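You operate a simulated robot arm through the tools that you are given. There is no shell and no other tool. Be economical: measure what you need, move in short steps, check, and stop when the job is done.

You are at the controls of a simulated robot arm. One attempt, no reset.

## Task
Pack the clip box that the carton names; close and tape the carton.
Fine: crease the flap, yellow tape strip on the seam, smooth the bubbles out with the orange pad and put it back; leave the other box.

It is judged by the outcome, as a careful person would: the job done as asked, and still so three seconds after it is handed in. It fails if anything else is knocked over, pushed out of place, dropped, spilled or broken.

## Robot
A 6-joint arm with a two-finger parallel gripper, fixed in place. Base frame: the origin is at the foot of the arm, x ahead of it, y to its left, z up; the work surface is at about z = 0.9. Units: m, degrees, N and s.
With the tool pointing down near the work surface it reaches from about 0.14 to 0.84 m from the base axis. Its first joint turns from -166.0 to 166.0 degrees. Payload 3.91 kg.
Tool frame: the origin (TCP) lies between the finger pads and is the grasp point; the fingertips stand 0.03 m ahead of it; z points along the fingers, y is the line along which they close. Largest opening 0.11 m; finger width 0.02, thickness 0.01; the body of the gripper, 0.048 by 0.112 m, starts 0.055 m behind the TCP.
Orientation is that of the tool frame in the base frame, as [roll, pitch, yaw] about the fixed x, y, z axes, in that order (R = Rz(yaw) Ry(pitch) Rx(roll)). With the fingers straight down and closing along the base's y, the tool's x points along the base's -x, its y along +y and its z along -z.

## Interface
- The arm moves only by the tool send_rows. Its arguments are lists of equal length, an entry for each row: "translation": the shift along the base's x, y, z in units of 30 mm (1.0 is 30 mm), a list of three; "delta_rot": the turn, a rotation vector about the base's x, y, z in units of 8 degrees (1.0 is 8 degrees), a list of three; "grip": the opening, from 0 (shut) to 1 (fully open). In form: {"translation": [[x, y, z], ...], "delta_rot": [[ax, ay, az], ...], "grip": [grip, ...]}. A call has 1 to 20 rows; each row shifts and turns the commanded pose from where the row before left it. A call with a number of a shift or a turn outside -1 to 1 is refused whole. A row lasts 0.2 s, in which the tool goes at most 0.05 m and 8.6 degrees; a call with a longer step from one row to the next is refused whole, and so is a gripper value outside its range. Where a pose cannot be reached the arm comes as near as it can. A force on the tool above 90 N (or 10 N above the force at the start of the call, whichever is more), or a blocked arm, ends the call early, and 0.2 s more pass. Each finger travels about 0.108 m/s and halts on what it meets, pressing with about 26 N; the grip force reading is that of the motor and also rises with nothing between the fingers. The clock runs only during rows and for 0.2 s after the last one: add rows that do not move to give the fingers time. It gives the time, the measured TCP pose, the force on the tool (base axes), the opening and the grip force at its end, in the units of the frame above (readings bear some noise).
- Cameras (640 x 400 px; columns grow to the right, rows downward): "scene" is fixed at [0.0506, -0.6498, 1.503]; the picture's right is [0.63, -0.77, 0.00], its down [-0.72, -0.59, -0.38] and it looks along [0.29, 0.24, -0.93] (base axes); focal length 214 px, centre (320, 200). "wrist" rides on the gripper at [-0.036, 0, -0.057] in the tool frame; the picture's right is [0.00, -1.00, 0.00], its down [0.97, 0.00, -0.24] and it looks along [0.24, 0.00, 0.97] (tool axes); focal length 218 px, centre (320, 200). There is no depth. A picture from a camera that has moved, and an enlarged one, comes with that camera's place and axes in the base frame and with its lens.
- get_image(camera): a new picture of that camera. It takes no simulated time.
- lift_body(by): slides the trunk up (or, below 0, down) by that many m; the arm rides with it, the base frame stays. It gives what a move gives, with no picture.
- zoom(camera, box): a new picture of the part [left, top, right, bottom] of that camera's present view, enlarged. It takes no simulated time.
- hand_in(): hands the job in; it is judged then, once.

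Go step by step. Nothing tells you positions but the pictures and the camera data: compare them with the known pose of the tool, close in by small moves and look again before you grip or let go. The budget is 120 turns and 84 pictures, counting those below and the enlarged ones. Unless the task says otherwise, let go and move clear before handing in, and close with one line.

The tools are called after ">>>" as name(argument=value, ...) on one line, values as JSON. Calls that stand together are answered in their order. send_rows: Moves the arm, as the interface text tells. Its arguments: {"type":"object","properties":{"translation":{"type":"array","items":{"type":"array","items":{"type":"number"}}},"delta_rot":{"type":"array","items":{"type":"array","items":{"type":"number"}}},"grip":{"type":"array","items":{"type":"number"}}},"required":["translation","delta_rot","grip"]} The other tools are called the same way: lift_body (by) slides the trunk up or down; get_image (camera) takes a picture; zoom (camera, box) takes an enlarged picture of a part of a camera's view; hand_in () hands the job in.

At the start:

```text
time_s: 0.0
tool_pos: [0.3509, -0.262, 1.2572]
tcp_rot: [180.0, -0.1, 179.9]
contact_force: [0.2, -0.1, 0.1]
gripper_width: 0.1101
grasp_force: 0.1
trunk travel left (down, up): [-0.475, 0.065]
```

scene: 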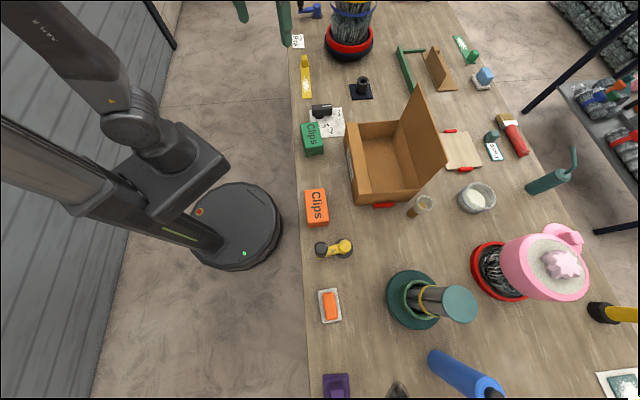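
wrist: 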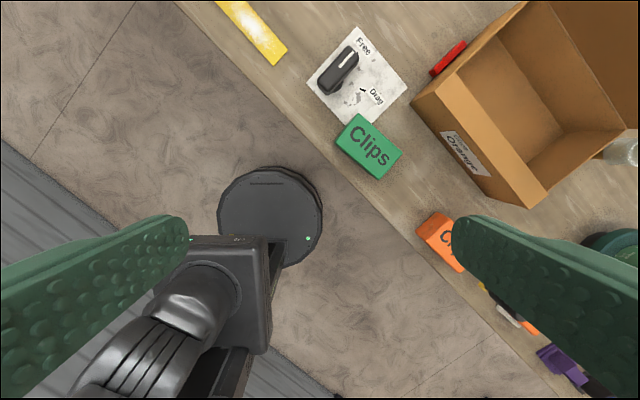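

The carton has a label that seems to read "Orange", with a green and an orange clip box nearby. I'll zoom in on the label and the key items first.

>>> zoom(camera="wrist", box=[400, 100, 560, 200])

>>> zoom(camera="scene", box=[290, 80, 470, 220])

>>> zoom(camera="scene", box=[280, 0, 440, 100])

>>> zoom(camera="scene", box=[290, 220, 450, 320])

```text
4.00 times, centred on (480, 150) of wrist
camera zoom: at [0.3861, -0.2636, 1.3147], right [0.0, -1.0, 0.0], down [-0.97, 0.0, 0.24], along [-0.24, 0.0, -0.97], focal length 873 px, centre (-320, 400)
```

zoom: 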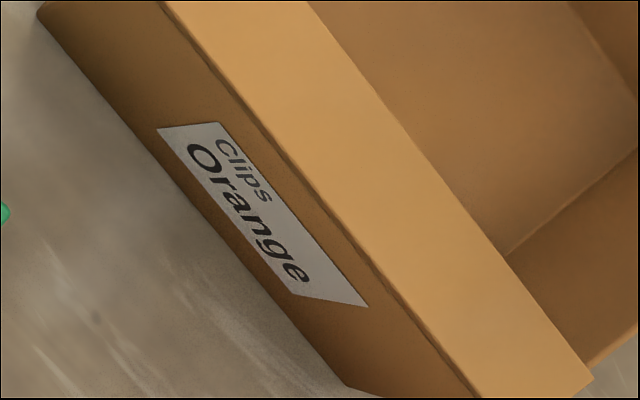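

```text
2.86 times, centred on (380, 150) of scene
camera zoom: at [0.0506, -0.6498, 1.503], right [0.63, -0.77, 0.0], down [-0.72, -0.59, -0.38], along [0.29, 0.24, -0.93], focal length 613 px, centre (149, 343)
```

zoom: 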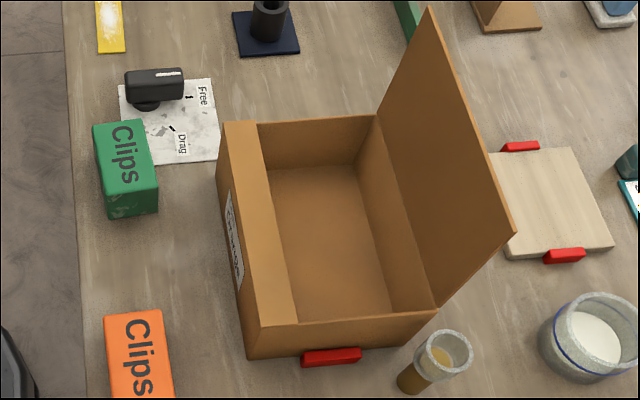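

```text
4.00 times, centred on (360, 50) of scene
camera zoom: at [0.0506, -0.6498, 1.503], right [0.63, -0.77, 0.0], down [-0.72, -0.59, -0.38], along [0.29, 0.24, -0.93], focal length 858 px, centre (160, 800)
```

zoom: 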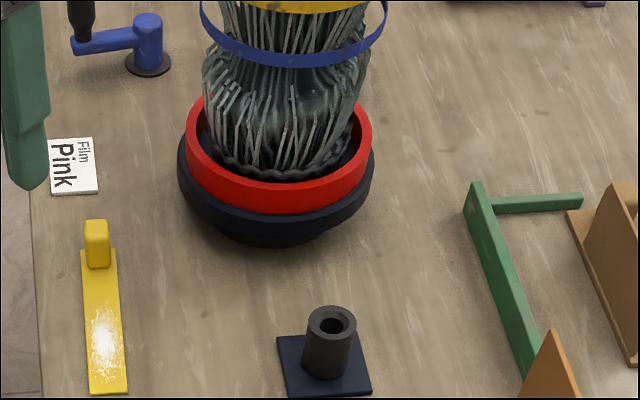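

```text
4.00 times, centred on (370, 270) of scene
camera zoom: at [0.0506, -0.6498, 1.503], right [0.63, -0.77, 0.0], down [-0.72, -0.59, -0.38], along [0.29, 0.24, -0.93], focal length 858 px, centre (120, -80)
```

zoom: 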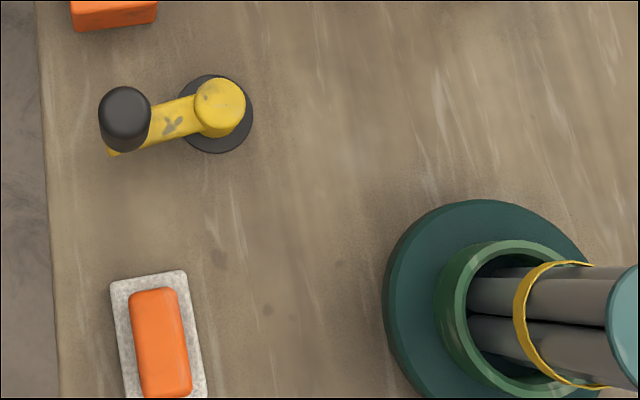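

The label reads "Clips Orange", so the orange box gets packed and the green one stays. The table edge runs at about 45°, and I put the orange box near (0.20, -0.51). I'll move above it with the tool turned to the table.

>>> send_rows(translation=[[-0.5, -0.9, 0], [-0.5, -0.9, 0], [-0.5, -0.9, 0], [-0.5, -0.9, 0], [-0.5, -0.9, 0], [-0.5, -0.9, 0], [-0.5, -0.9, 0], [-0.5, -0.9, 0], [-0.5, -0.9, 0], [0, 0, 0]], delta_rot=[[0, 0, 0.625], [0, 0, 0.625], [0, 0, 0.625], [0, 0, 0.625], [0, 0, 0.625], [0, 0, 0.625], [0, 0, 0.625], [0, 0, 0.625], [0, 0, 0.625], [0, 0, 0]], grip=[1, 1, 1, 1, 1, 1, 1, 1, 1, 1])

>>> get_image(camera="wrist")

>>> get_image(camera="scene")

```text
time_s: 2.2
tool_pos: [0.2157, -0.5061, 1.2573]
tcp_rot: [179.9, 0.0, -134.9]
contact_force: [-0.2, 0.6, -0.1]
gripper_width: 0.1099
grasp_force: 0.0
trunk travel left (down, up): [-0.475, 0.065]
```

```text
77 pictures are left
camera wrist: at [0.2405, -0.4821, 1.3156], right [0.71, -0.71, 0.0], down [-0.69, -0.69, 0.24], along [-0.17, -0.17, -0.97], focal length 218 px, centre (320, 200)
```

wrist: 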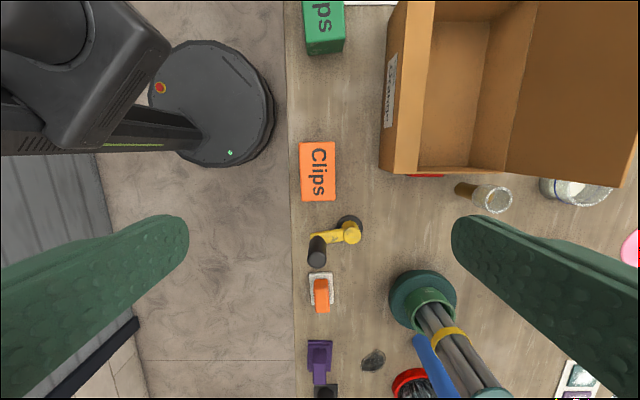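

```text
76 pictures are left
```

scene: 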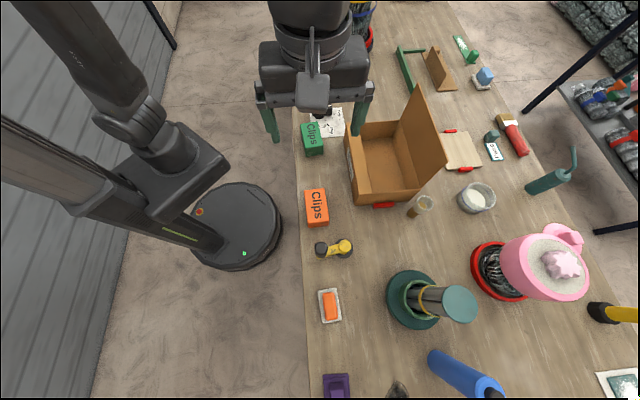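

The orange box is centred near (0.205, -0.512) and lines up with the 45° axes. Before picking it up I'll look at the carton from above.

>>> send_rows(translation=[[0, 0, 1], [0, 0, 1], [1, 0, 0], [1, 0, 0], [1, 0, 0], [1, 0, 0], [1, 0, 0], [1, 0, 0], [1, 0, 0], [1, 0, 0], [1, -0.5, 0], [0, 0, 0]], delta_rot=[[0, 0, 0], [0, 0, 0], [0, 0, 0], [0, 0, 0], [0, 0, 0], [0, 0, 0], [0, 0, 0], [0, 0, 0], [0, 0, 0], [0, 0, 0], [0, 0, 0], [0, 0, 0]], grip=[1, 1, 1, 1, 1, 1, 1, 1, 1, 1, 1, 1])

>>> get_image(camera="wrist")

```text
time_s: 4.8
tool_pos: [0.4676, -0.4978, 1.2831]
tcp_rot: [-179.8, 0.0, -135.0]
contact_force: [0.5, -0.2, 0.2]
gripper_width: 0.1101
grasp_force: 0.2
out of reach, approached as far as the arm can: row 8, 9, 10, 11
trunk travel left (down, up): [-0.475, 0.065]
```

```text
75 pictures are left
camera wrist: at [0.4922, -0.4734, 1.3403], right [0.71, -0.71, 0.0], down [-0.69, -0.69, 0.24], along [-0.17, -0.17, -0.97], focal length 218 px, centre (320, 200)
```

wrist: 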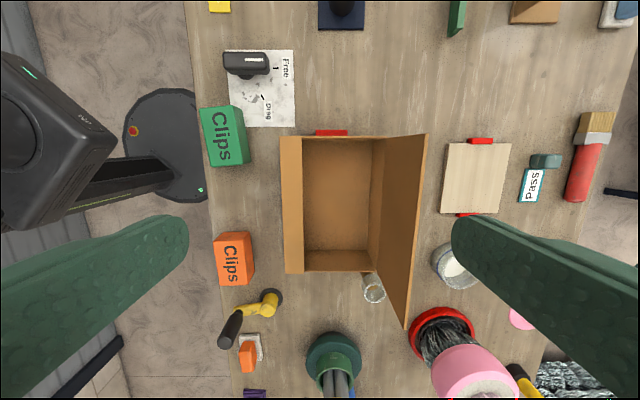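

The carton spans about u 0.62–0.787 (u pointing away from me) and w -0.213–0.029, with its top near z 0.98. The lid stands upright on a far-side hinge and the seam is at u≈0.654. Next I'll move above the orange box.

>>> send_rows(translation=[[-0.96, -0.05, 0], [-0.96, -0.05, 0], [-0.96, -0.05, 0], [-0.96, -0.05, 0], [-0.96, -0.05, 0], [-0.96, -0.05, 0], [-0.96, -0.05, 0], [-0.96, -0.05, 0], [-0.96, -0.05, 0], [0, 0, -1], [0, 0, -1], [0, 0, -1], [0, 0, -1], [0, 0, 0]], delta_rot=[[0, 0, 0], [0, 0, 0], [0, 0, 0], [0, 0, 0], [0, 0, 0], [0, 0, 0], [0, 0, 0], [0, 0, 0], [0, 0, 0], [0, 0, 0], [0, 0, 0], [0, 0, 0], [0, 0, 0], [0, 0, 0]], grip=[1, 1, 1, 1, 1, 1, 1, 1, 1, 1, 1, 1, 1, 1])

>>> get_image(camera="wrist")

```text
time_s: 7.8
tool_pos: [0.2078, -0.5091, 1.1608]
tcp_rot: [180.0, 0.0, -135.0]
contact_force: [0.6, 0.6, 0.4]
gripper_width: 0.1099
grasp_force: 0.2
trunk travel left (down, up): [-0.475, 0.065]
```

```text
74 pictures are left
camera wrist: at [0.2319, -0.4853, 1.218], right [0.71, -0.71, 0.0], down [-0.69, -0.69, 0.24], along [-0.17, -0.17, -0.97], focal length 218 px, centre (320, 200)
```

wrist: 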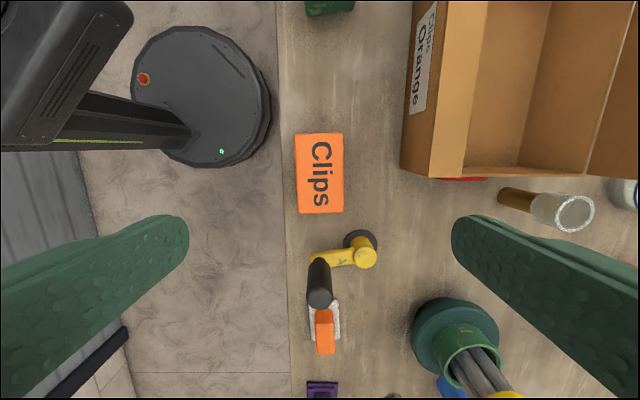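

I'm centred over the orange box (60 mm wide, top at about z 0.94). Now I'll go down and grip it.

>>> send_rows(translation=[[0, 0, -1], [0, 0, -1], [0, 0, -1], [0, 0, -1], [0, 0, -1], [0, 0, -1], [0, 0, -1], [0, 0, -0.45], [0, 0, 0], [0, 0, 0], [0, 0, 0], [0, 0, 0]], delta_rot=[[0, 0, 0], [0, 0, 0], [0, 0, 0], [0, 0, 0], [0, 0, 0], [0, 0, 0], [0, 0, 0], [0, 0, 0], [0, 0, 0], [0, 0, 0], [0, 0, 0], [0, 0, 0]], grip=[1, 1, 1, 1, 1, 1, 1, 1, 1, 0.5, 0.3, 0.3])

>>> get_image(camera="wrist")

```text
time_s: 10.4
tool_pos: [0.2063, -0.5103, 0.937]
tcp_rot: [180.0, 0.0, -135.0]
contact_force: [-0.4, 1.3, -0.7]
gripper_width: 0.0601
grasp_force: 25.8
trunk travel left (down, up): [-0.475, 0.065]
```

```text
73 pictures are left
camera wrist: at [0.2308, -0.4868, 0.9945], right [0.71, -0.71, 0.0], down [-0.69, -0.69, 0.24], along [-0.17, -0.17, -0.97], focal length 218 px, centre (320, 200)
```

wrist: 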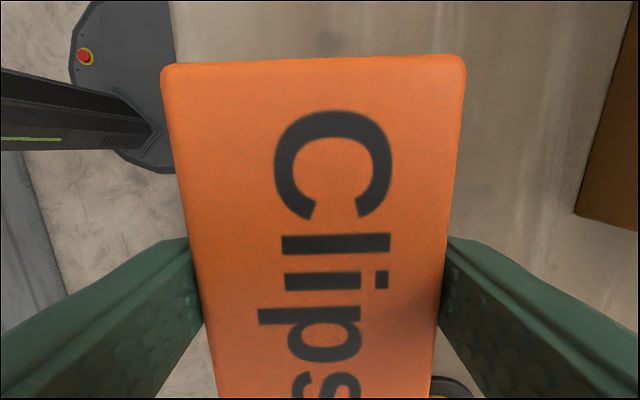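

The grip holds at 60 mm. I'll lift and carry the box over the carton opening, keeping clear of the upright lid.

>>> send_rows(translation=[[0, 0, 1], [0, 0, 1], [0, 0, 1], [0, 0, 1], [0, 0, 1], [0.976, -0.251, 0], [0.976, -0.251, 0], [0.976, -0.251, 0], [0.976, -0.251, 0], [0.976, -0.251, 0], [0.976, -0.251, 0], [0.976, -0.251, 0], [0.976, -0.251, 0], [0, 0, 0]], delta_rot=[[0, 0, 0], [0, 0, 0], [0, 0, 0], [0, 0, 0], [0, 0, 0], [0, 0, 0], [0, 0, 0], [0, 0, 0], [0, 0, 0], [0, 0, 0], [0, 0, 0], [0, 0, 0], [0, 0, 0], [0, 0, 0]], grip=[0.3, 0.3, 0.3, 0.3, 0.3, 0.3, 0.3, 0.3, 0.3, 0.3, 0.3, 0.3, 0.3, 0.3])

>>> get_image(camera="wrist")

>>> get_image(camera="scene")

```text
time_s: 13.4
tool_pos: [0.4422, -0.5684, 1.0882]
tcp_rot: [179.9, 0.0, -135.0]
contact_force: [-0.2, 0.1, -2.8]
gripper_width: 0.0604
grasp_force: 25.9
trunk travel left (down, up): [-0.475, 0.065]
```

```text
72 pictures are left
camera wrist: at [0.4672, -0.5449, 1.1456], right [0.71, -0.71, 0.0], down [-0.69, -0.69, 0.24], along [-0.17, -0.17, -0.97], focal length 218 px, centre (320, 200)
```

wrist: 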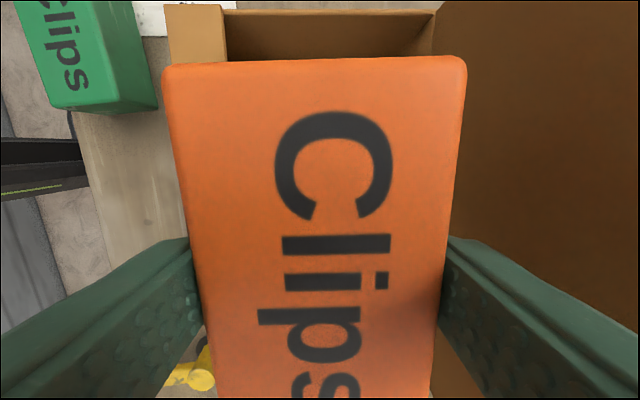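

```text
71 pictures are left
```

scene: 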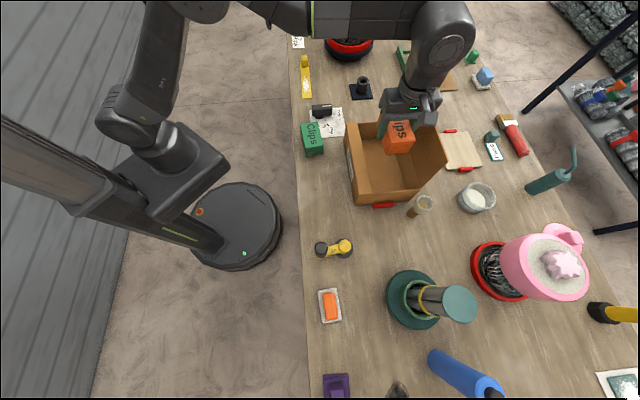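

The box is lined up over the opening. I'll lower it part way and check the clearance to the lid.

>>> send_rows(translation=[[0, 0, -0.8], [0, 0, -0.8], [0, 0, -0.8], [0, 0, 0]], delta_rot=[[0, 0, 0], [0, 0, 0], [0, 0, 0], [0, 0, 0]], grip=[0.3, 0.3, 0.3, 0.3])

>>> zoom(camera="scene", box=[320, 40, 480, 220])

```text
time_s: 14.4
tool_pos: [0.4427, -0.5701, 1.015]
tcp_rot: [180.0, 0.0, -135.1]
contact_force: [-0.4, -0.6, -1.6]
gripper_width: 0.0599
grasp_force: 26.1
trunk travel left (down, up): [-0.475, 0.065]
```

```text
2.22 times, centred on (400, 130) of scene
camera zoom: at [0.0506, -0.6498, 1.503], right [0.63, -0.77, 0.0], down [-0.72, -0.59, -0.38], along [0.29, 0.24, -0.93], focal length 477 px, centre (142, 356)
```

zoom: 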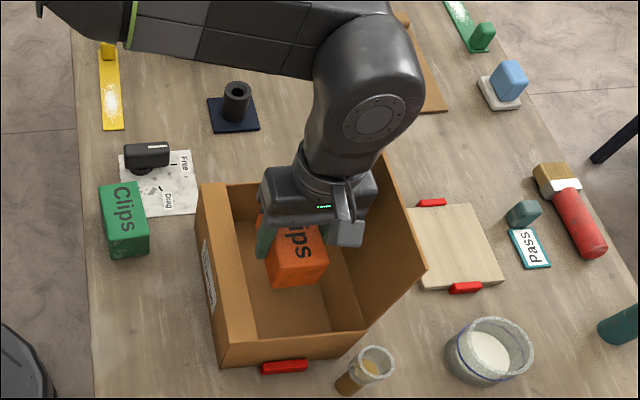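

There's clearance, so I'll lower the box to the carton floor and release it with a small opening.

>>> send_rows(translation=[[0, 0, -0.8], [0, 0, -0.8], [0, 0, -0.5], [0, 0, -0.3], [0, 0, 0], [0, 0, 0], [0, 0, 0]], delta_rot=[[0, 0, 0], [0, 0, 0], [0, 0, 0], [0, 0, 0], [0, 0, 0], [0, 0, 0], [0, 0, 0]], grip=[0.3, 0.3, 0.3, 0.3, 0.3, 0.73, 0.73])

>>> zoom(camera="scene", box=[320, 40, 480, 220])

```text
time_s: 16.0
tool_pos: [0.4435, -0.5704, 0.9421]
tcp_rot: [-180.0, 0.0, -135.1]
contact_force: [0.4, 0.0, 0.6]
gripper_width: 0.0804
grasp_force: 0.1
trunk travel left (down, up): [-0.475, 0.065]
```

```text
2.22 times, centred on (400, 130) of scene
camera zoom: at [0.0506, -0.6498, 1.503], right [0.63, -0.77, 0.0], down [-0.72, -0.59, -0.38], along [0.29, 0.24, -0.93], focal length 477 px, centre (142, 356)
```

zoom: 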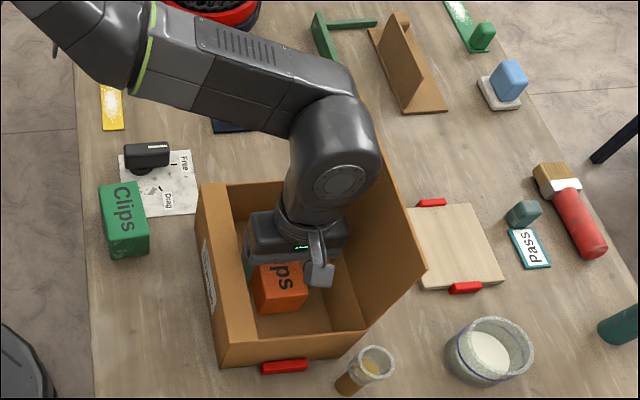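

The box sits on the carton floor, released. I'll back straight out and raise the trunk for more reach over the lid.

>>> send_rows(translation=[[0, 0, 0.5], [0, 0, 1], [0, 0, 1], [0, 0, 1], [0, 0, 1], [0, 0, 1], [0, 0, 1], [0, 0, 0.5], [0, 0, 0]], delta_rot=[[0, 0, 0], [0, 0, 0], [0, 0, 0], [0, 0, 0], [0, 0, 0], [0, 0, 0], [0, 0, 0], [0, 0, 0], [0, 0, 0]], grip=[0.73, 0.73, 0.73, 0.73, 0.73, 0.73, 0.73, 0.73, 0.73])

>>> lift_body(by=0.065)

>>> get_image(camera="wrist")

```text
time_s: 18.0
tool_pos: [0.4431, -0.5681, 1.1529]
tcp_rot: [-180.0, -0.1, -135.1]
contact_force: [0.0, 0.4, -0.3]
gripper_width: 0.0804
grasp_force: 0.0
trunk travel left (down, up): [-0.475, 0.065]
```

```text
time_s: 19.0
tool_pos: [0.4428, -0.5697, 1.218]
tcp_rot: [-180.0, -0.1, -135.0]
contact_force: [0.4, 0.1, 0.2]
gripper_width: 0.0806
grasp_force: 0.0
trunk travel left (down, up): [-0.54, 0.0]
```

```text
68 pictures are left
camera wrist: at [0.4677, -0.5452, 1.2751], right [0.71, -0.71, 0.0], down [-0.69, -0.69, 0.24], along [-0.17, -0.17, -0.97], focal length 218 px, centre (320, 200)
```

wrist: 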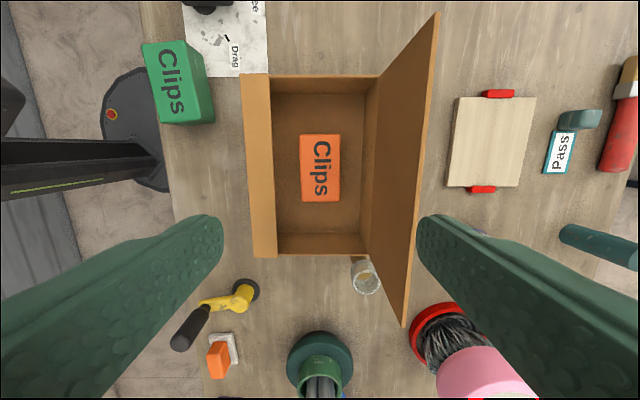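

The orange box is in place. The lid's free edge is at u≈0.79, z≈1.11. I'll open the gripper fully and straddle that edge from above, so the outer finger can draw the lid over.

>>> send_rows(translation=[[0, 0, 0], [0.81, -0.34, 0], [0.81, -0.34, 0], [0, 0, 0], [0, 0, -0.5], [0, 0, 0]], delta_rot=[[0, 0, 0], [0, 0, 0], [0, 0, 0], [0, 0, 0], [0, 0, 0], [0, 0, 0]], grip=[1, 1, 1, 1, 1, 1])

>>> get_image(camera="wrist")

```text
time_s: 20.4
tool_pos: [0.4907, -0.5918, 1.2023]
tcp_rot: [179.9, 0.0, -134.9]
contact_force: [-1.0, -0.1, 0.5]
gripper_width: 0.1098
grasp_force: 0.0
trunk travel left (down, up): [-0.54, 0.0]
```

```text
67 pictures are left
camera wrist: at [0.5161, -0.5673, 1.2605], right [0.71, -0.71, 0.0], down [-0.69, -0.69, 0.24], along [-0.17, -0.17, -0.97], focal length 218 px, centre (320, 200)
```

wrist: 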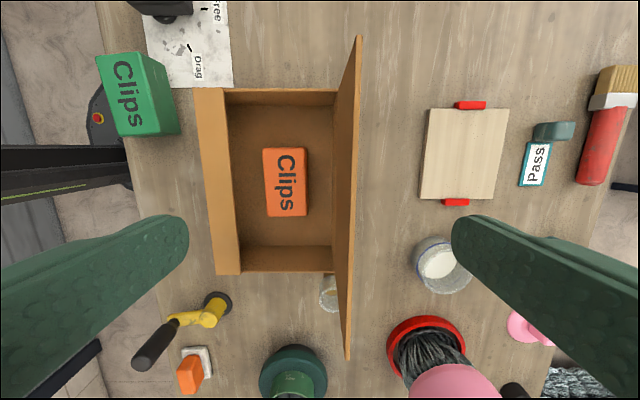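

The lid is neatly between the fingers. I'll descend and draw it toward me.

>>> send_rows(translation=[[0, 0, -1], [0, 0, -1], [0, 0, -1], [0, 0, -0.4], [0, 0, 0], [-0.47, 0.47, 0], [-0.47, 0.47, 0], [-0.47, 0.47, 0], [-0.47, 0.47, 0], [-0.47, 0.47, 0], [0, 0, 0]], delta_rot=[[0, 0, 0], [0, 0, 0], [0, 0, 0], [0, 0, 0], [0, 0, 0], [0, 0, 0], [0, 0, 0], [0, 0, 0], [0, 0, 0], [0, 0, 0], [0, 0, 0]], grip=[1, 1, 1, 1, 1, 1, 1, 1, 1, 1, 1])

>>> get_image(camera="wrist")

>>> get_image(camera="scene")

```text
time_s: 22.8
tool_pos: [0.4213, -0.5173, 1.1011]
tcp_rot: [180.0, 0.0, -134.9]
contact_force: [-0.7, -0.2, 0.7]
gripper_width: 0.1102
grasp_force: 0.0
trunk travel left (down, up): [-0.54, 0.0]
```

```text
66 pictures are left
camera wrist: at [0.4464, -0.494, 1.1586], right [0.71, -0.71, 0.0], down [-0.69, -0.69, 0.24], along [-0.17, -0.17, -0.97], focal length 218 px, centre (320, 200)
```

wrist: 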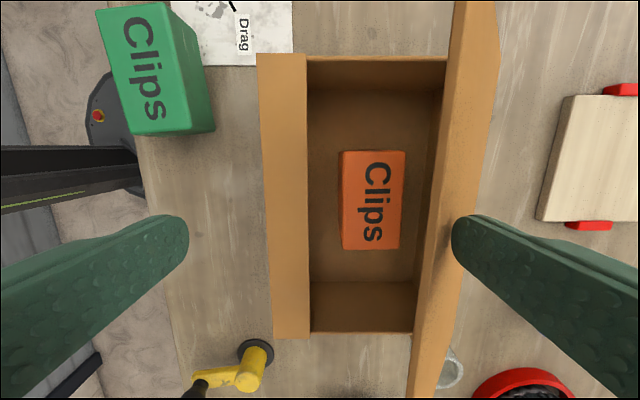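

```text
65 pictures are left
```

scene: 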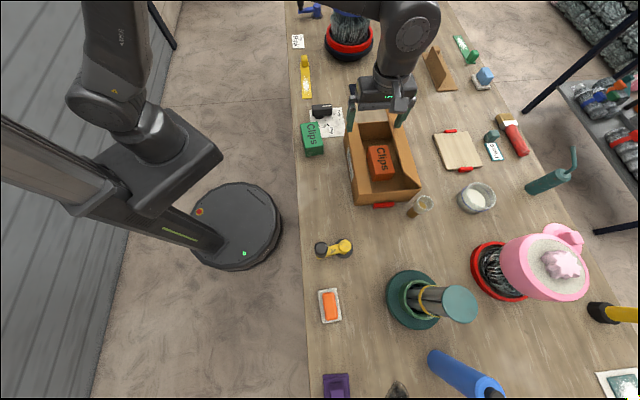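

The outer finger is folding the lid over. I'll keep following its arc down.

>>> send_rows(translation=[[-0.377, 0.377, -0.56], [-0.377, 0.377, -0.56], [-0.26, 0.26, -0.92], [-0.09, 0.09, -0.8], [0, 0, 0]], delta_rot=[[0, 0, 0], [0, 0, 0], [0, 0, 0], [0, 0, 0], [0, 0, 0]], grip=[1, 1, 1, 1, 1])

>>> get_image(camera="wrist")

>>> get_image(camera="scene")

```text
time_s: 24.0
tool_pos: [0.3889, -0.4876, 1.0186]
tcp_rot: [-179.6, -0.1, -135.0]
contact_force: [3.2, -2.3, 12.9]
gripper_width: 0.1099
grasp_force: 0.1
trunk travel left (down, up): [-0.54, 0.0]
```

```text
64 pictures are left
camera wrist: at [0.4134, -0.4622, 1.0754], right [0.71, -0.71, 0.0], down [-0.69, -0.69, 0.24], along [-0.17, -0.17, -0.97], focal length 218 px, centre (320, 200)
```

wrist: 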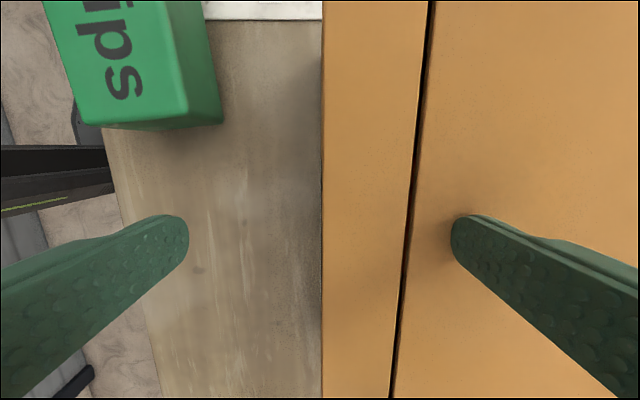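

```text
63 pictures are left
```

scene: 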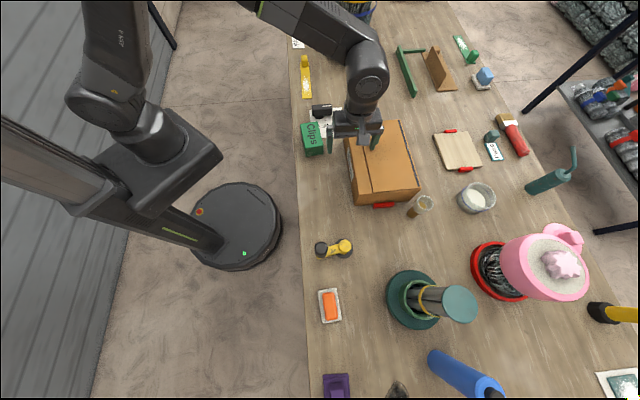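

The lid is down level with the near strip, pushing back at about 13 N. I'll back off a little to see whether it springs up.

>>> send_rows(translation=[[0, 0, 0.5], [0, 0, 0.5], [0, 0, 1], [0, 0, 1], [0, 0, 0], [0, 0, 0], [0, 0, 0], [0, 0, 0]], delta_rot=[[0, 0, 0], [0, 0, 0], [0, 0, 0], [0, 0, 0], [0, 0, 0], [0, 0, 0], [0, 0, 0], [0, 0, 0]], grip=[1, 1, 1, 1, 1, 1, 1, 1])

>>> get_image(camera="wrist")

>>> zoom(camera="scene", box=[320, 70, 480, 220])

```text
time_s: 25.8
tool_pos: [0.3875, -0.4861, 1.1061]
tcp_rot: [-180.0, 0.0, -135.0]
contact_force: [0.4, -0.2, 1.1]
gripper_width: 0.1098
grasp_force: 0.1
trunk travel left (down, up): [-0.54, 0.0]
```

```text
62 pictures are left
camera wrist: at [0.4121, -0.4614, 1.1634], right [0.71, -0.71, 0.0], down [-0.69, -0.69, 0.24], along [-0.17, -0.17, -0.97], focal length 218 px, centre (320, 200)
```

wrist: 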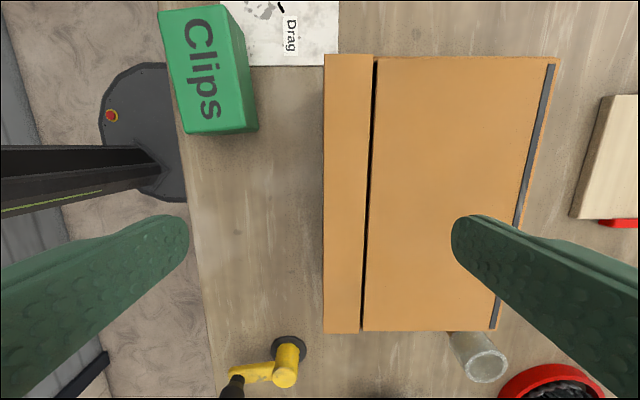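

```text
2.67 times, centred on (400, 145) of scene
camera zoom: at [0.0506, -0.6498, 1.503], right [0.63, -0.77, 0.0], down [-0.72, -0.59, -0.38], along [0.29, 0.24, -0.93], focal length 572 px, centre (107, 347)
```

zoom: 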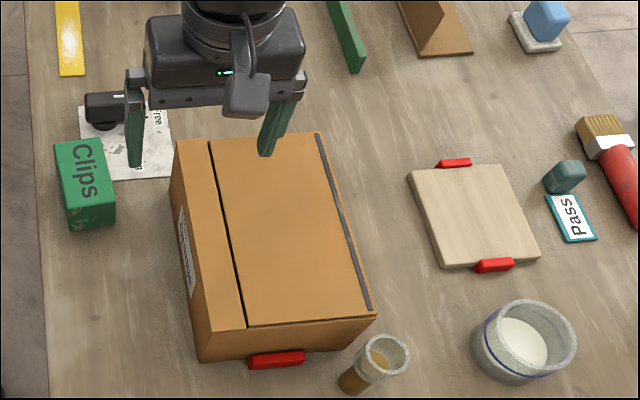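

The lid stays down, and a grey crease band shows along its far hinge at u≈0.785. I'll close the fingers and go to the band's upper end, just above it.

>>> send_rows(translation=[[0.856, -0.263, 0], [0.856, -0.263, 0], [0.856, -0.263, 0], [0.856, -0.263, 0], [0.856, -0.263, 0], [0.856, -0.263, 0], [0.856, -0.263, 0], [0, 0, -1], [0, 0, -1], [0, 0, 0]], delta_rot=[[0, 0, 0], [0, 0, 0], [0, 0, 0], [0, 0, 0], [0, 0, 0], [0, 0, 0], [0, 0, 0], [0, 0, 0], [0, 0, 0], [0, 0, 0]], grip=[0, 0, 0, 0, 0, 0, 0, 0, 0, 0])

>>> get_image(camera="wrist")

>>> zoom(camera="scene", box=[320, 70, 480, 220])

```text
time_s: 28.0
tool_pos: [0.5691, -0.5424, 1.0448]
tcp_rot: [180.0, 0.1, -135.0]
contact_force: [0.8, 0.0, -0.7]
gripper_width: 0.0001
grasp_force: 26.0
trunk travel left (down, up): [-0.54, 0.0]
```

```text
60 pictures are left
camera wrist: at [0.5923, -0.5182, 1.1025], right [0.71, -0.71, 0.0], down [-0.69, -0.69, 0.24], along [-0.17, -0.17, -0.97], focal length 218 px, centre (320, 200)
```

wrist: 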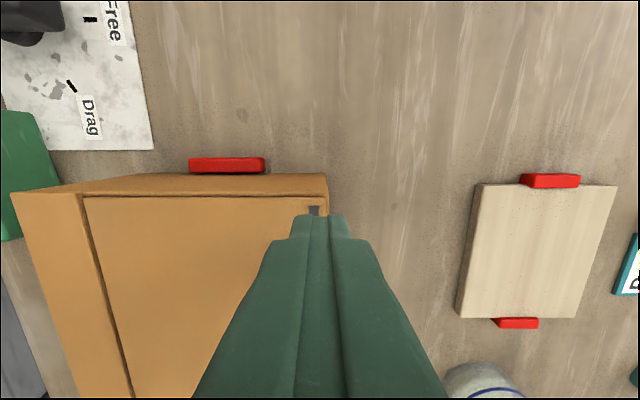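

```text
2.67 times, centred on (400, 145) of scene
camera zoom: at [0.0506, -0.6498, 1.503], right [0.63, -0.77, 0.0], down [-0.72, -0.59, -0.38], along [0.29, 0.24, -0.93], focal length 572 px, centre (107, 347)
```

zoom: 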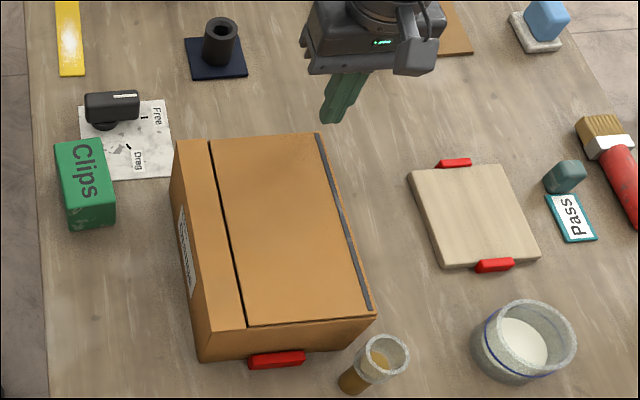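

The crease band sits at u≈0.782. I'll nudge over and lower gently to contact.

>>> send_rows(translation=[[-0.07, 0.07, -0.4], [0, 0, -0.3], [0, 0, -0.25], [0, 0, 0]], delta_rot=[[0, 0, 0], [0, 0, 0], [0, 0, 0], [0, 0, 0]], grip=[0, 0, 0, 0])

```text
time_s: 29.0
tool_pos: [0.5651, -0.541, 1.0178]
tcp_rot: [-179.7, 0.0, -135.0]
contact_force: [4.1, -4.4, 14.6]
gripper_width: 0.0002
grasp_force: 26.0
trunk travel left (down, up): [-0.54, 0.0]
```

I'm pressing at about 15 N. Now I'll slide the fingertips along the whole crease.

>>> send_rows(translation=[[0, 0, -0.03], [-0.436, -0.436, 0], [-0.436, -0.436, 0], [-0.436, -0.436, 0], [-0.436, -0.436, 0], [-0.436, -0.436, 0], [-0.436, -0.436, 0], [0, 0, 0]], delta_rot=[[0, 0, 0], [0, 0, 0], [0, 0, 0], [0, 0, 0], [0, 0, 0], [0, 0, 0], [0, 0, 0], [0, 0, 0]], grip=[0, 0, 0, 0, 0, 0, 0, 0])

>>> get_image(camera="wrist")

```text
time_s: 29.8
tool_pos: [0.5431, -0.5606, 1.0187]
tcp_rot: [-179.8, -0.1, -135.2]
contact_force: [-3.5, -3.8, 8.8]
gripper_width: 0.0
grasp_force: 26.0
trunk travel left (down, up): [-0.54, 0.0]
stopped in row 3: the force on the tool passed its limit (the readings are from after the stop); the commanded pose is now the measured one
```

```text
58 pictures are left
camera wrist: at [0.5676, -0.5373, 1.0768], right [0.7, -0.71, 0.0], down [-0.69, -0.68, 0.24], along [-0.17, -0.17, -0.97], focal length 218 px, centre (320, 200)
```

wrist: 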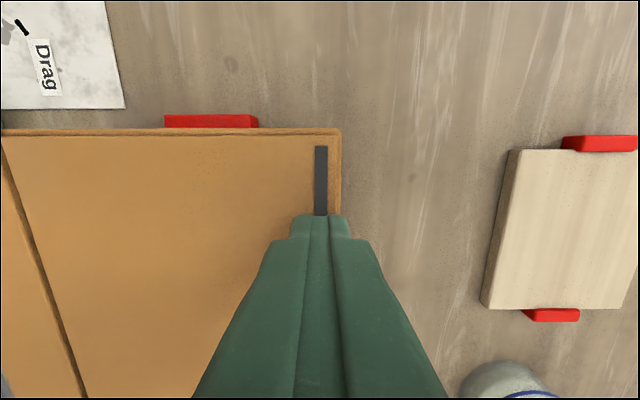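

The slide tripped the force limit early on. I'll continue more slowly with lighter pressure.

>>> send_rows(translation=[[0, 0, -0.05], [-0.25, -0.25, 0], [-0.25, -0.25, 0], [-0.25, -0.25, 0], [-0.25, -0.25, 0], [-0.25, -0.25, 0], [-0.25, -0.25, 0], [-0.25, -0.25, 0], [-0.25, -0.25, 0]], delta_rot=[[0, 0, 0], [0, 0, 0], [0, 0, 0], [0, 0, 0], [0, 0, 0], [0, 0, 0], [0, 0, 0], [0, 0, 0], [0, 0, 0]], grip=[0, 0, 0, 0, 0, 0, 0, 0, 0])

```text
time_s: 31.8
tool_pos: [0.4831, -0.6164, 1.0186]
tcp_rot: [-179.7, 0.1, -135.1]
contact_force: [13.5, 14.9, 31.2]
gripper_width: 0.0
grasp_force: 25.3
trunk travel left (down, up): [-0.54, 0.0]
```

That's working. I'll continue to the far end with a small correction back onto the band.

>>> send_rows(translation=[[0.09, -0.09, 0.03], [-0.243, -0.243, 0], [-0.243, -0.243, 0], [-0.243, -0.243, 0], [-0.243, -0.243, 0], [-0.243, -0.243, 0], [-0.243, -0.243, 0], [-0.243, -0.243, 0], [-0.243, -0.243, 0], [-0.243, -0.243, 0], [-0.243, -0.243, 0], [-0.243, -0.243, 0]], delta_rot=[[0, 0, 0], [0, 0, 0], [0, 0, 0], [0, 0, 0], [0, 0, 0], [0, 0, 0], [0, 0, 0], [0, 0, 0], [0, 0, 0], [0, 0, 0], [0, 0, 0], [0, 0, 0]], grip=[0, 0, 0, 0, 0, 0, 0, 0, 0, 0, 0, 0])

>>> zoom(camera="scene", box=[320, 70, 480, 220])

```text
time_s: 34.4
tool_pos: [0.4092, -0.6985, 1.0197]
tcp_rot: [-179.8, -0.1, -134.9]
contact_force: [14.4, 14.4, 30.2]
gripper_width: 0.0001
grasp_force: 26.1
trunk travel left (down, up): [-0.54, 0.0]
```

```text
2.67 times, centred on (400, 145) of scene
camera zoom: at [0.0506, -0.6498, 1.503], right [0.63, -0.77, 0.0], down [-0.72, -0.59, -0.38], along [0.29, 0.24, -0.93], focal length 572 px, centre (107, 347)
```

zoom: 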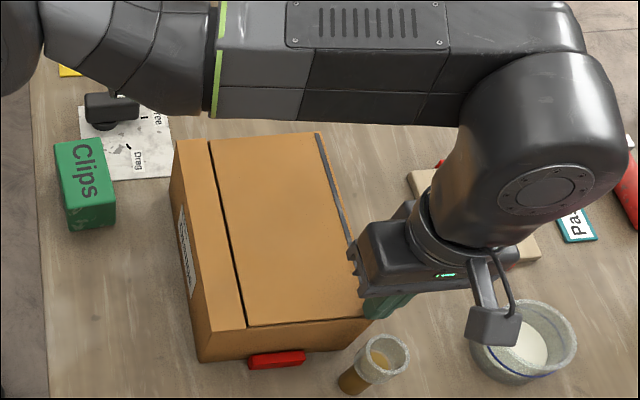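

The crease pass reached the far end. I'll lift straight up and check both lid and carton.

>>> send_rows(translation=[[0, 0, 0.5], [0, 0, 1], [0, 0, 1], [0, 0, 1], [-0.5, 0.5, 0], [-0.5, 0.5, 0], [-0.5, 0.5, 0], [0, 0, 0]], delta_rot=[[0, 0, 0], [0, 0, 0], [0, 0, 0], [0, 0, 0], [0, 0, 0], [0, 0, 0], [0, 0, 0], [0, 0, 0]], grip=[0, 0, 0, 0, 0, 0, 0, 0])

>>> get_image(camera="wrist")

>>> zoom(camera="scene", box=[320, 70, 480, 220])

```text
time_s: 36.2
tool_pos: [0.3536, -0.6403, 1.1169]
tcp_rot: [-179.9, 0.1, -135.0]
contact_force: [0.9, -0.5, -0.6]
gripper_width: 0.0
grasp_force: 26.6
out of reach, approached as far as the arm can: row 2, 3, 4
trunk travel left (down, up): [-0.54, 0.0]
```

```text
56 pictures are left
camera wrist: at [0.3784, -0.6168, 1.174], right [0.71, -0.71, 0.0], down [-0.69, -0.69, 0.24], along [-0.17, -0.17, -0.97], focal length 218 px, centre (320, 200)
```

wrist: 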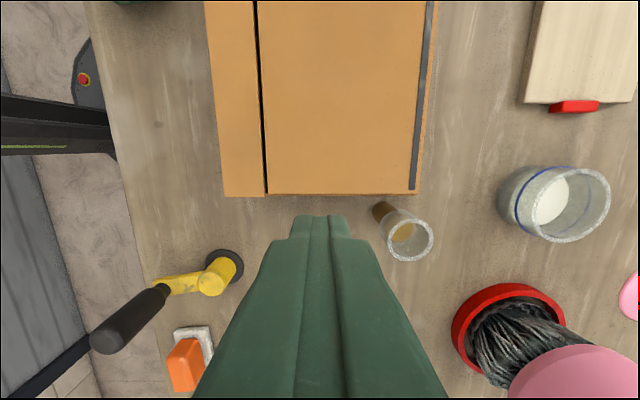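

```text
2.67 times, centred on (400, 145) of scene
camera zoom: at [0.0506, -0.6498, 1.503], right [0.63, -0.77, 0.0], down [-0.72, -0.59, -0.38], along [0.29, 0.24, -0.93], focal length 572 px, centre (107, 347)
```

zoom: 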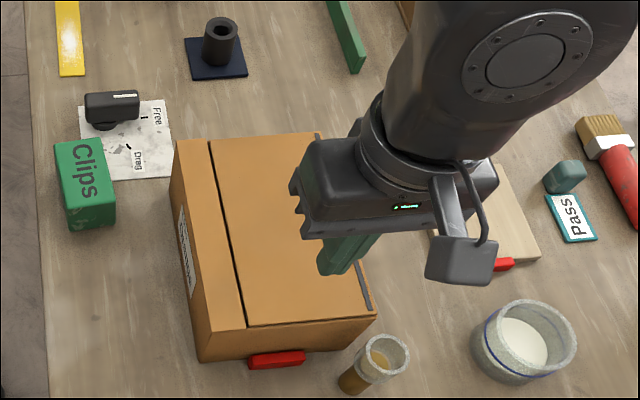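

The lid lies flat and nothing else has moved. Next is the yellow tape strip, so I'll rise and move over it.

>>> send_rows(translation=[[0, 0.5, 1], [0, 0.5, 1], [0.3, 1, 0.8], [0.49, 0.99, 0], [0.49, 0.99, 0], [0.49, 0.99, 0], [0.49, 0.99, 0], [0.49, 0.99, 0], [0.49, 0.99, 0], [0.49, 0.99, 0], [0.49, 0.99, 0], [0.49, 0.99, 0], [0.49, 0.99, 0], [0.49, 0.99, 0], [0.49, 0.99, 0], [0.55, 0.99, 0], [0.55, 0.99, 0], [0.6, 0.9, 0], [0.6, 0.3, 0], [0, 0, 0]], delta_rot=[[0, 0, 0], [0, 0, 0], [0, 0, 0], [0, 0, 0], [0, 0, 0], [0, 0, 0], [0, 0, 0], [0, 0, 0], [0, 0, 0], [0, 0, 0], [0, 0, 0], [0, 0, 0], [0, 0, 0], [0, 0, 0], [0, 0, 0], [0, 0, 0], [0, 0, 0], [0, 0, 0], [0, 0, 0], [0, 0, 0]], grip=[0, 0, 0, 0, 0, 0, 0, 0, 0, 0, 0, 0, 0, 0, 0, 0.5, 0.5, 0.5, 0.5, 0.5])

>>> get_image(camera="wrist")

>>> get_image(camera="scene")

```text
time_s: 40.4
tool_pos: [0.6082, -0.1286, 1.2027]
tcp_rot: [-180.0, 0.1, -135.2]
contact_force: [-0.6, 0.3, -0.6]
gripper_width: 0.0548
grasp_force: 0.1
trunk travel left (down, up): [-0.54, 0.0]
```

```text
54 pictures are left
camera wrist: at [0.6332, -0.1051, 1.2595], right [0.71, -0.71, 0.0], down [-0.69, -0.69, 0.24], along [-0.17, -0.17, -0.97], focal length 218 px, centre (320, 200)
```

wrist: 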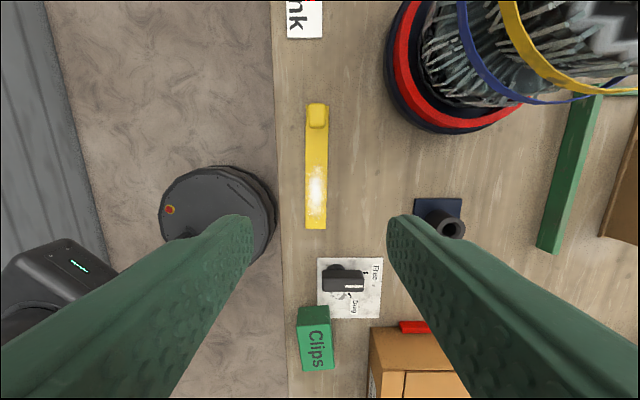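

```text
53 pictures are left
```

scene: 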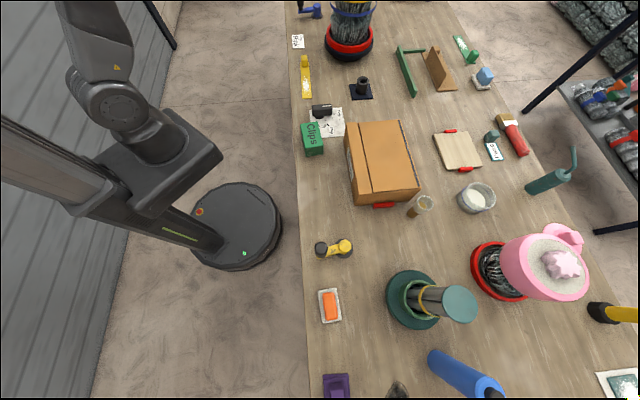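

The tape strip runs from w≈0.23 to 0.437 at u≈0.516, with an upright tab at its far end. I'll zoom in on the tab.

>>> zoom(camera="wrist", box=[270, 80, 370, 240])

>>> zoom(camera="scene", box=[285, 40, 345, 110])

```text
2.50 times, centred on (320, 160) of wrist
camera zoom: at [0.6332, -0.1051, 1.2595], right [0.71, -0.71, 0.0], down [-0.69, -0.69, 0.24], along [-0.17, -0.17, -0.97], focal length 546 px, centre (320, 300)
```

zoom: 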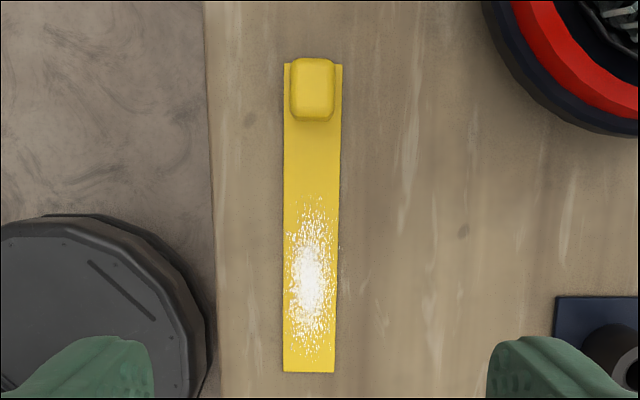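

```text
5.71 times, centred on (315, 75) of scene
camera zoom: at [0.0506, -0.6498, 1.503], right [0.63, -0.77, 0.0], down [-0.72, -0.59, -0.38], along [0.29, 0.24, -0.93], focal length 1226 px, centre (349, 914)
```

zoom: 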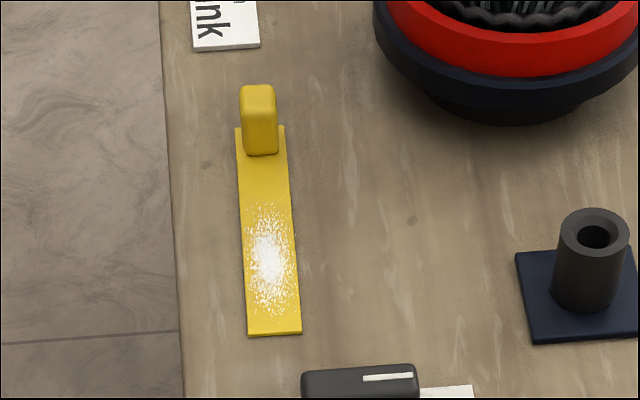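

The tab is about 25 mm wide, at u≈0.518, w≈0.415. I'll move above it and go part way down, minding the pot of wires.

>>> send_rows(translation=[[0.86, 0.93, 0], [0.86, 0.93, 0], [0, 0, -1], [0, 0, -1], [0, 0, -1], [0, 0, -1], [0, 0, -1], [0, 0, 0]], delta_rot=[[0, 0, 0], [0, 0, 0], [0, 0, 0], [0, 0, 0], [0, 0, 0], [0, 0, 0], [0, 0, 0], [0, 0, 0]], grip=[0.5, 0.5, 0.5, 0.5, 0.5, 0.5, 0.5, 0.5])

>>> get_image(camera="wrist")

>>> zoom(camera="scene", box=[250, 0, 410, 100])

```text
time_s: 42.2
tool_pos: [0.6607, -0.0711, 1.0517]
tcp_rot: [179.9, 0.1, -135.0]
contact_force: [0.0, 0.3, 0.1]
gripper_width: 0.055
grasp_force: 0.1
trunk travel left (down, up): [-0.54, 0.0]
```

```text
50 pictures are left
camera wrist: at [0.6845, -0.0485, 1.1095], right [0.71, -0.71, 0.0], down [-0.69, -0.69, 0.24], along [-0.17, -0.17, -0.97], focal length 218 px, centre (320, 200)
```

wrist: 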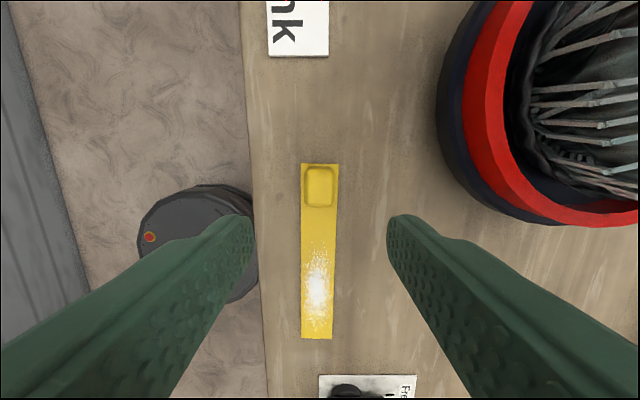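

```text
4.00 times, centred on (330, 50) of scene
camera zoom: at [0.0506, -0.6498, 1.503], right [0.63, -0.77, 0.0], down [-0.72, -0.59, -0.38], along [0.29, 0.24, -0.93], focal length 858 px, centre (280, 800)
```

zoom: 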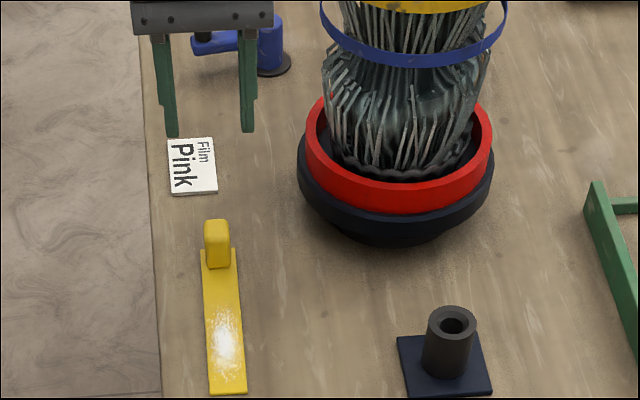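

The gripper is centred on the tab. I'll go down and grip it.

>>> send_rows(translation=[[0, 0, -1], [0, 0, -1], [0, 0, -1], [0, 0, -0.8], [0, 0, 0], [0, 0, 0], [0, 0, 0], [0, 0, 0]], delta_rot=[[0, 0, 0], [0, 0, 0], [0, 0, 0], [0, 0, 0], [0, 0, 0], [0, 0, 0], [0, 0, 0], [0, 0, 0]], grip=[0.5, 0.5, 0.5, 0.5, 0.5, 0.15, 0.1, 0.1])

>>> get_image(camera="wrist")

```text
time_s: 44.0
tool_pos: [0.6607, -0.0724, 0.9372]
tcp_rot: [-180.0, 0.1, -135.1]
contact_force: [-0.1, -0.5, 0.5]
gripper_width: 0.0255
grasp_force: 26.1
trunk travel left (down, up): [-0.54, 0.0]
```

```text
48 pictures are left
camera wrist: at [0.6854, -0.0485, 0.9951], right [0.71, -0.71, 0.0], down [-0.69, -0.69, 0.24], along [-0.17, -0.17, -0.97], focal length 218 px, centre (320, 200)
```

wrist: 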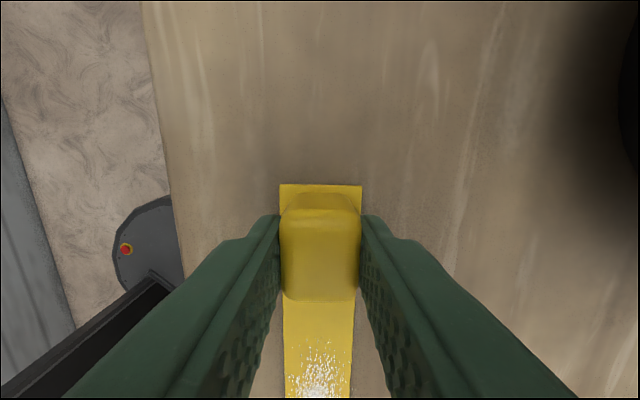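

I have the tab at 25.5 mm. I'll lift the strip and carry it over the carton seam.

>>> send_rows(translation=[[0, 0, 0.3], [0, 0, 0.7], [0, 0, 1], [0, 0, 1], [0, 0, 1], [0, 0, 1], [0, 0, 1], [0, 0, 0]], delta_rot=[[0, 0, 0], [0, 0, 0], [0, 0, 0], [0, 0, 0], [0, 0, 0], [0, 0, 0], [0, 0, 0], [0, 0, 0]], grip=[0.1, 0.1, 0.1, 0.1, 0.1, 0.1, 0.1, 0.1])

>>> send_rows(translation=[[-0.482, -0.952, 0], [-0.482, -0.952, 0], [-0.482, -0.952, 0], [-0.482, -0.952, 0], [-0.482, -0.952, 0], [-0.482, -0.952, 0], [-0.482, -0.952, 0], [-0.482, -0.952, 0], [-0.482, -0.952, 0], [-0.482, -0.952, 0], [-0.482, -0.952, 0], [-0.482, -0.952, 0], [-0.482, -0.952, 0], [-0.482, -0.952, 0], [0, 0, 0]], delta_rot=[[0, 0, 0], [0, 0, 0], [0, 0, 0], [0, 0, 0], [0, 0, 0], [0, 0, 0], [0, 0, 0], [0, 0, 0], [0, 0, 0], [0, 0, 0], [0, 0, 0], [0, 0, 0], [0, 0, 0], [0, 0, 0], [0, 0, 0]], grip=[0.1, 0.1, 0.1, 0.1, 0.1, 0.1, 0.1, 0.1, 0.1, 0.1, 0.1, 0.1, 0.1, 0.1, 0.1])

>>> get_image(camera="wrist")

>>> get_image(camera="scene")

```text
time_s: 45.8
tool_pos: [0.6587, -0.0733, 1.1175]
tcp_rot: [179.9, 0.1, -135.0]
contact_force: [-0.1, 0.1, -0.9]
gripper_width: 0.0254
grasp_force: 26.1
trunk travel left (down, up): [-0.54, 0.0]
```

```text
time_s: 49.0
tool_pos: [0.4561, -0.4725, 1.1179]
tcp_rot: [-180.0, 0.2, -135.0]
contact_force: [0.4, 0.1, 0.1]
gripper_width: 0.0252
grasp_force: 25.8
trunk travel left (down, up): [-0.54, 0.0]
```

```text
47 pictures are left
camera wrist: at [0.4798, -0.4492, 1.1754], right [0.71, -0.71, 0.0], down [-0.69, -0.69, 0.24], along [-0.17, -0.17, -0.97], focal length 218 px, centre (320, 200)
```

wrist: 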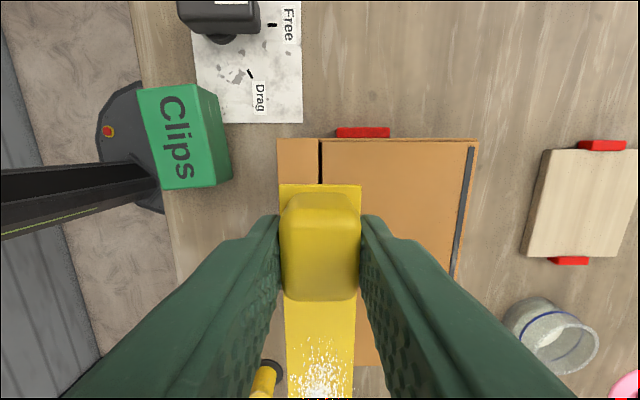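

```text
46 pictures are left
```

scene: 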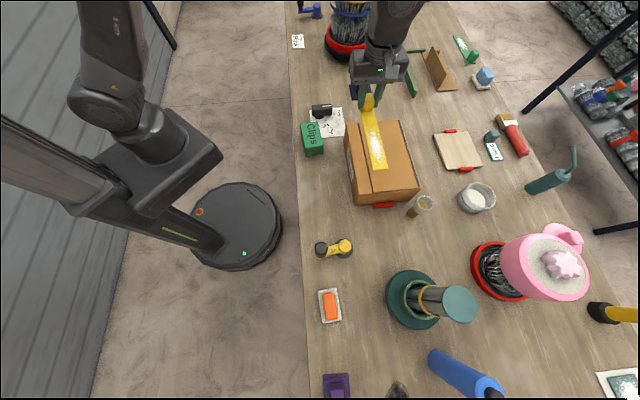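

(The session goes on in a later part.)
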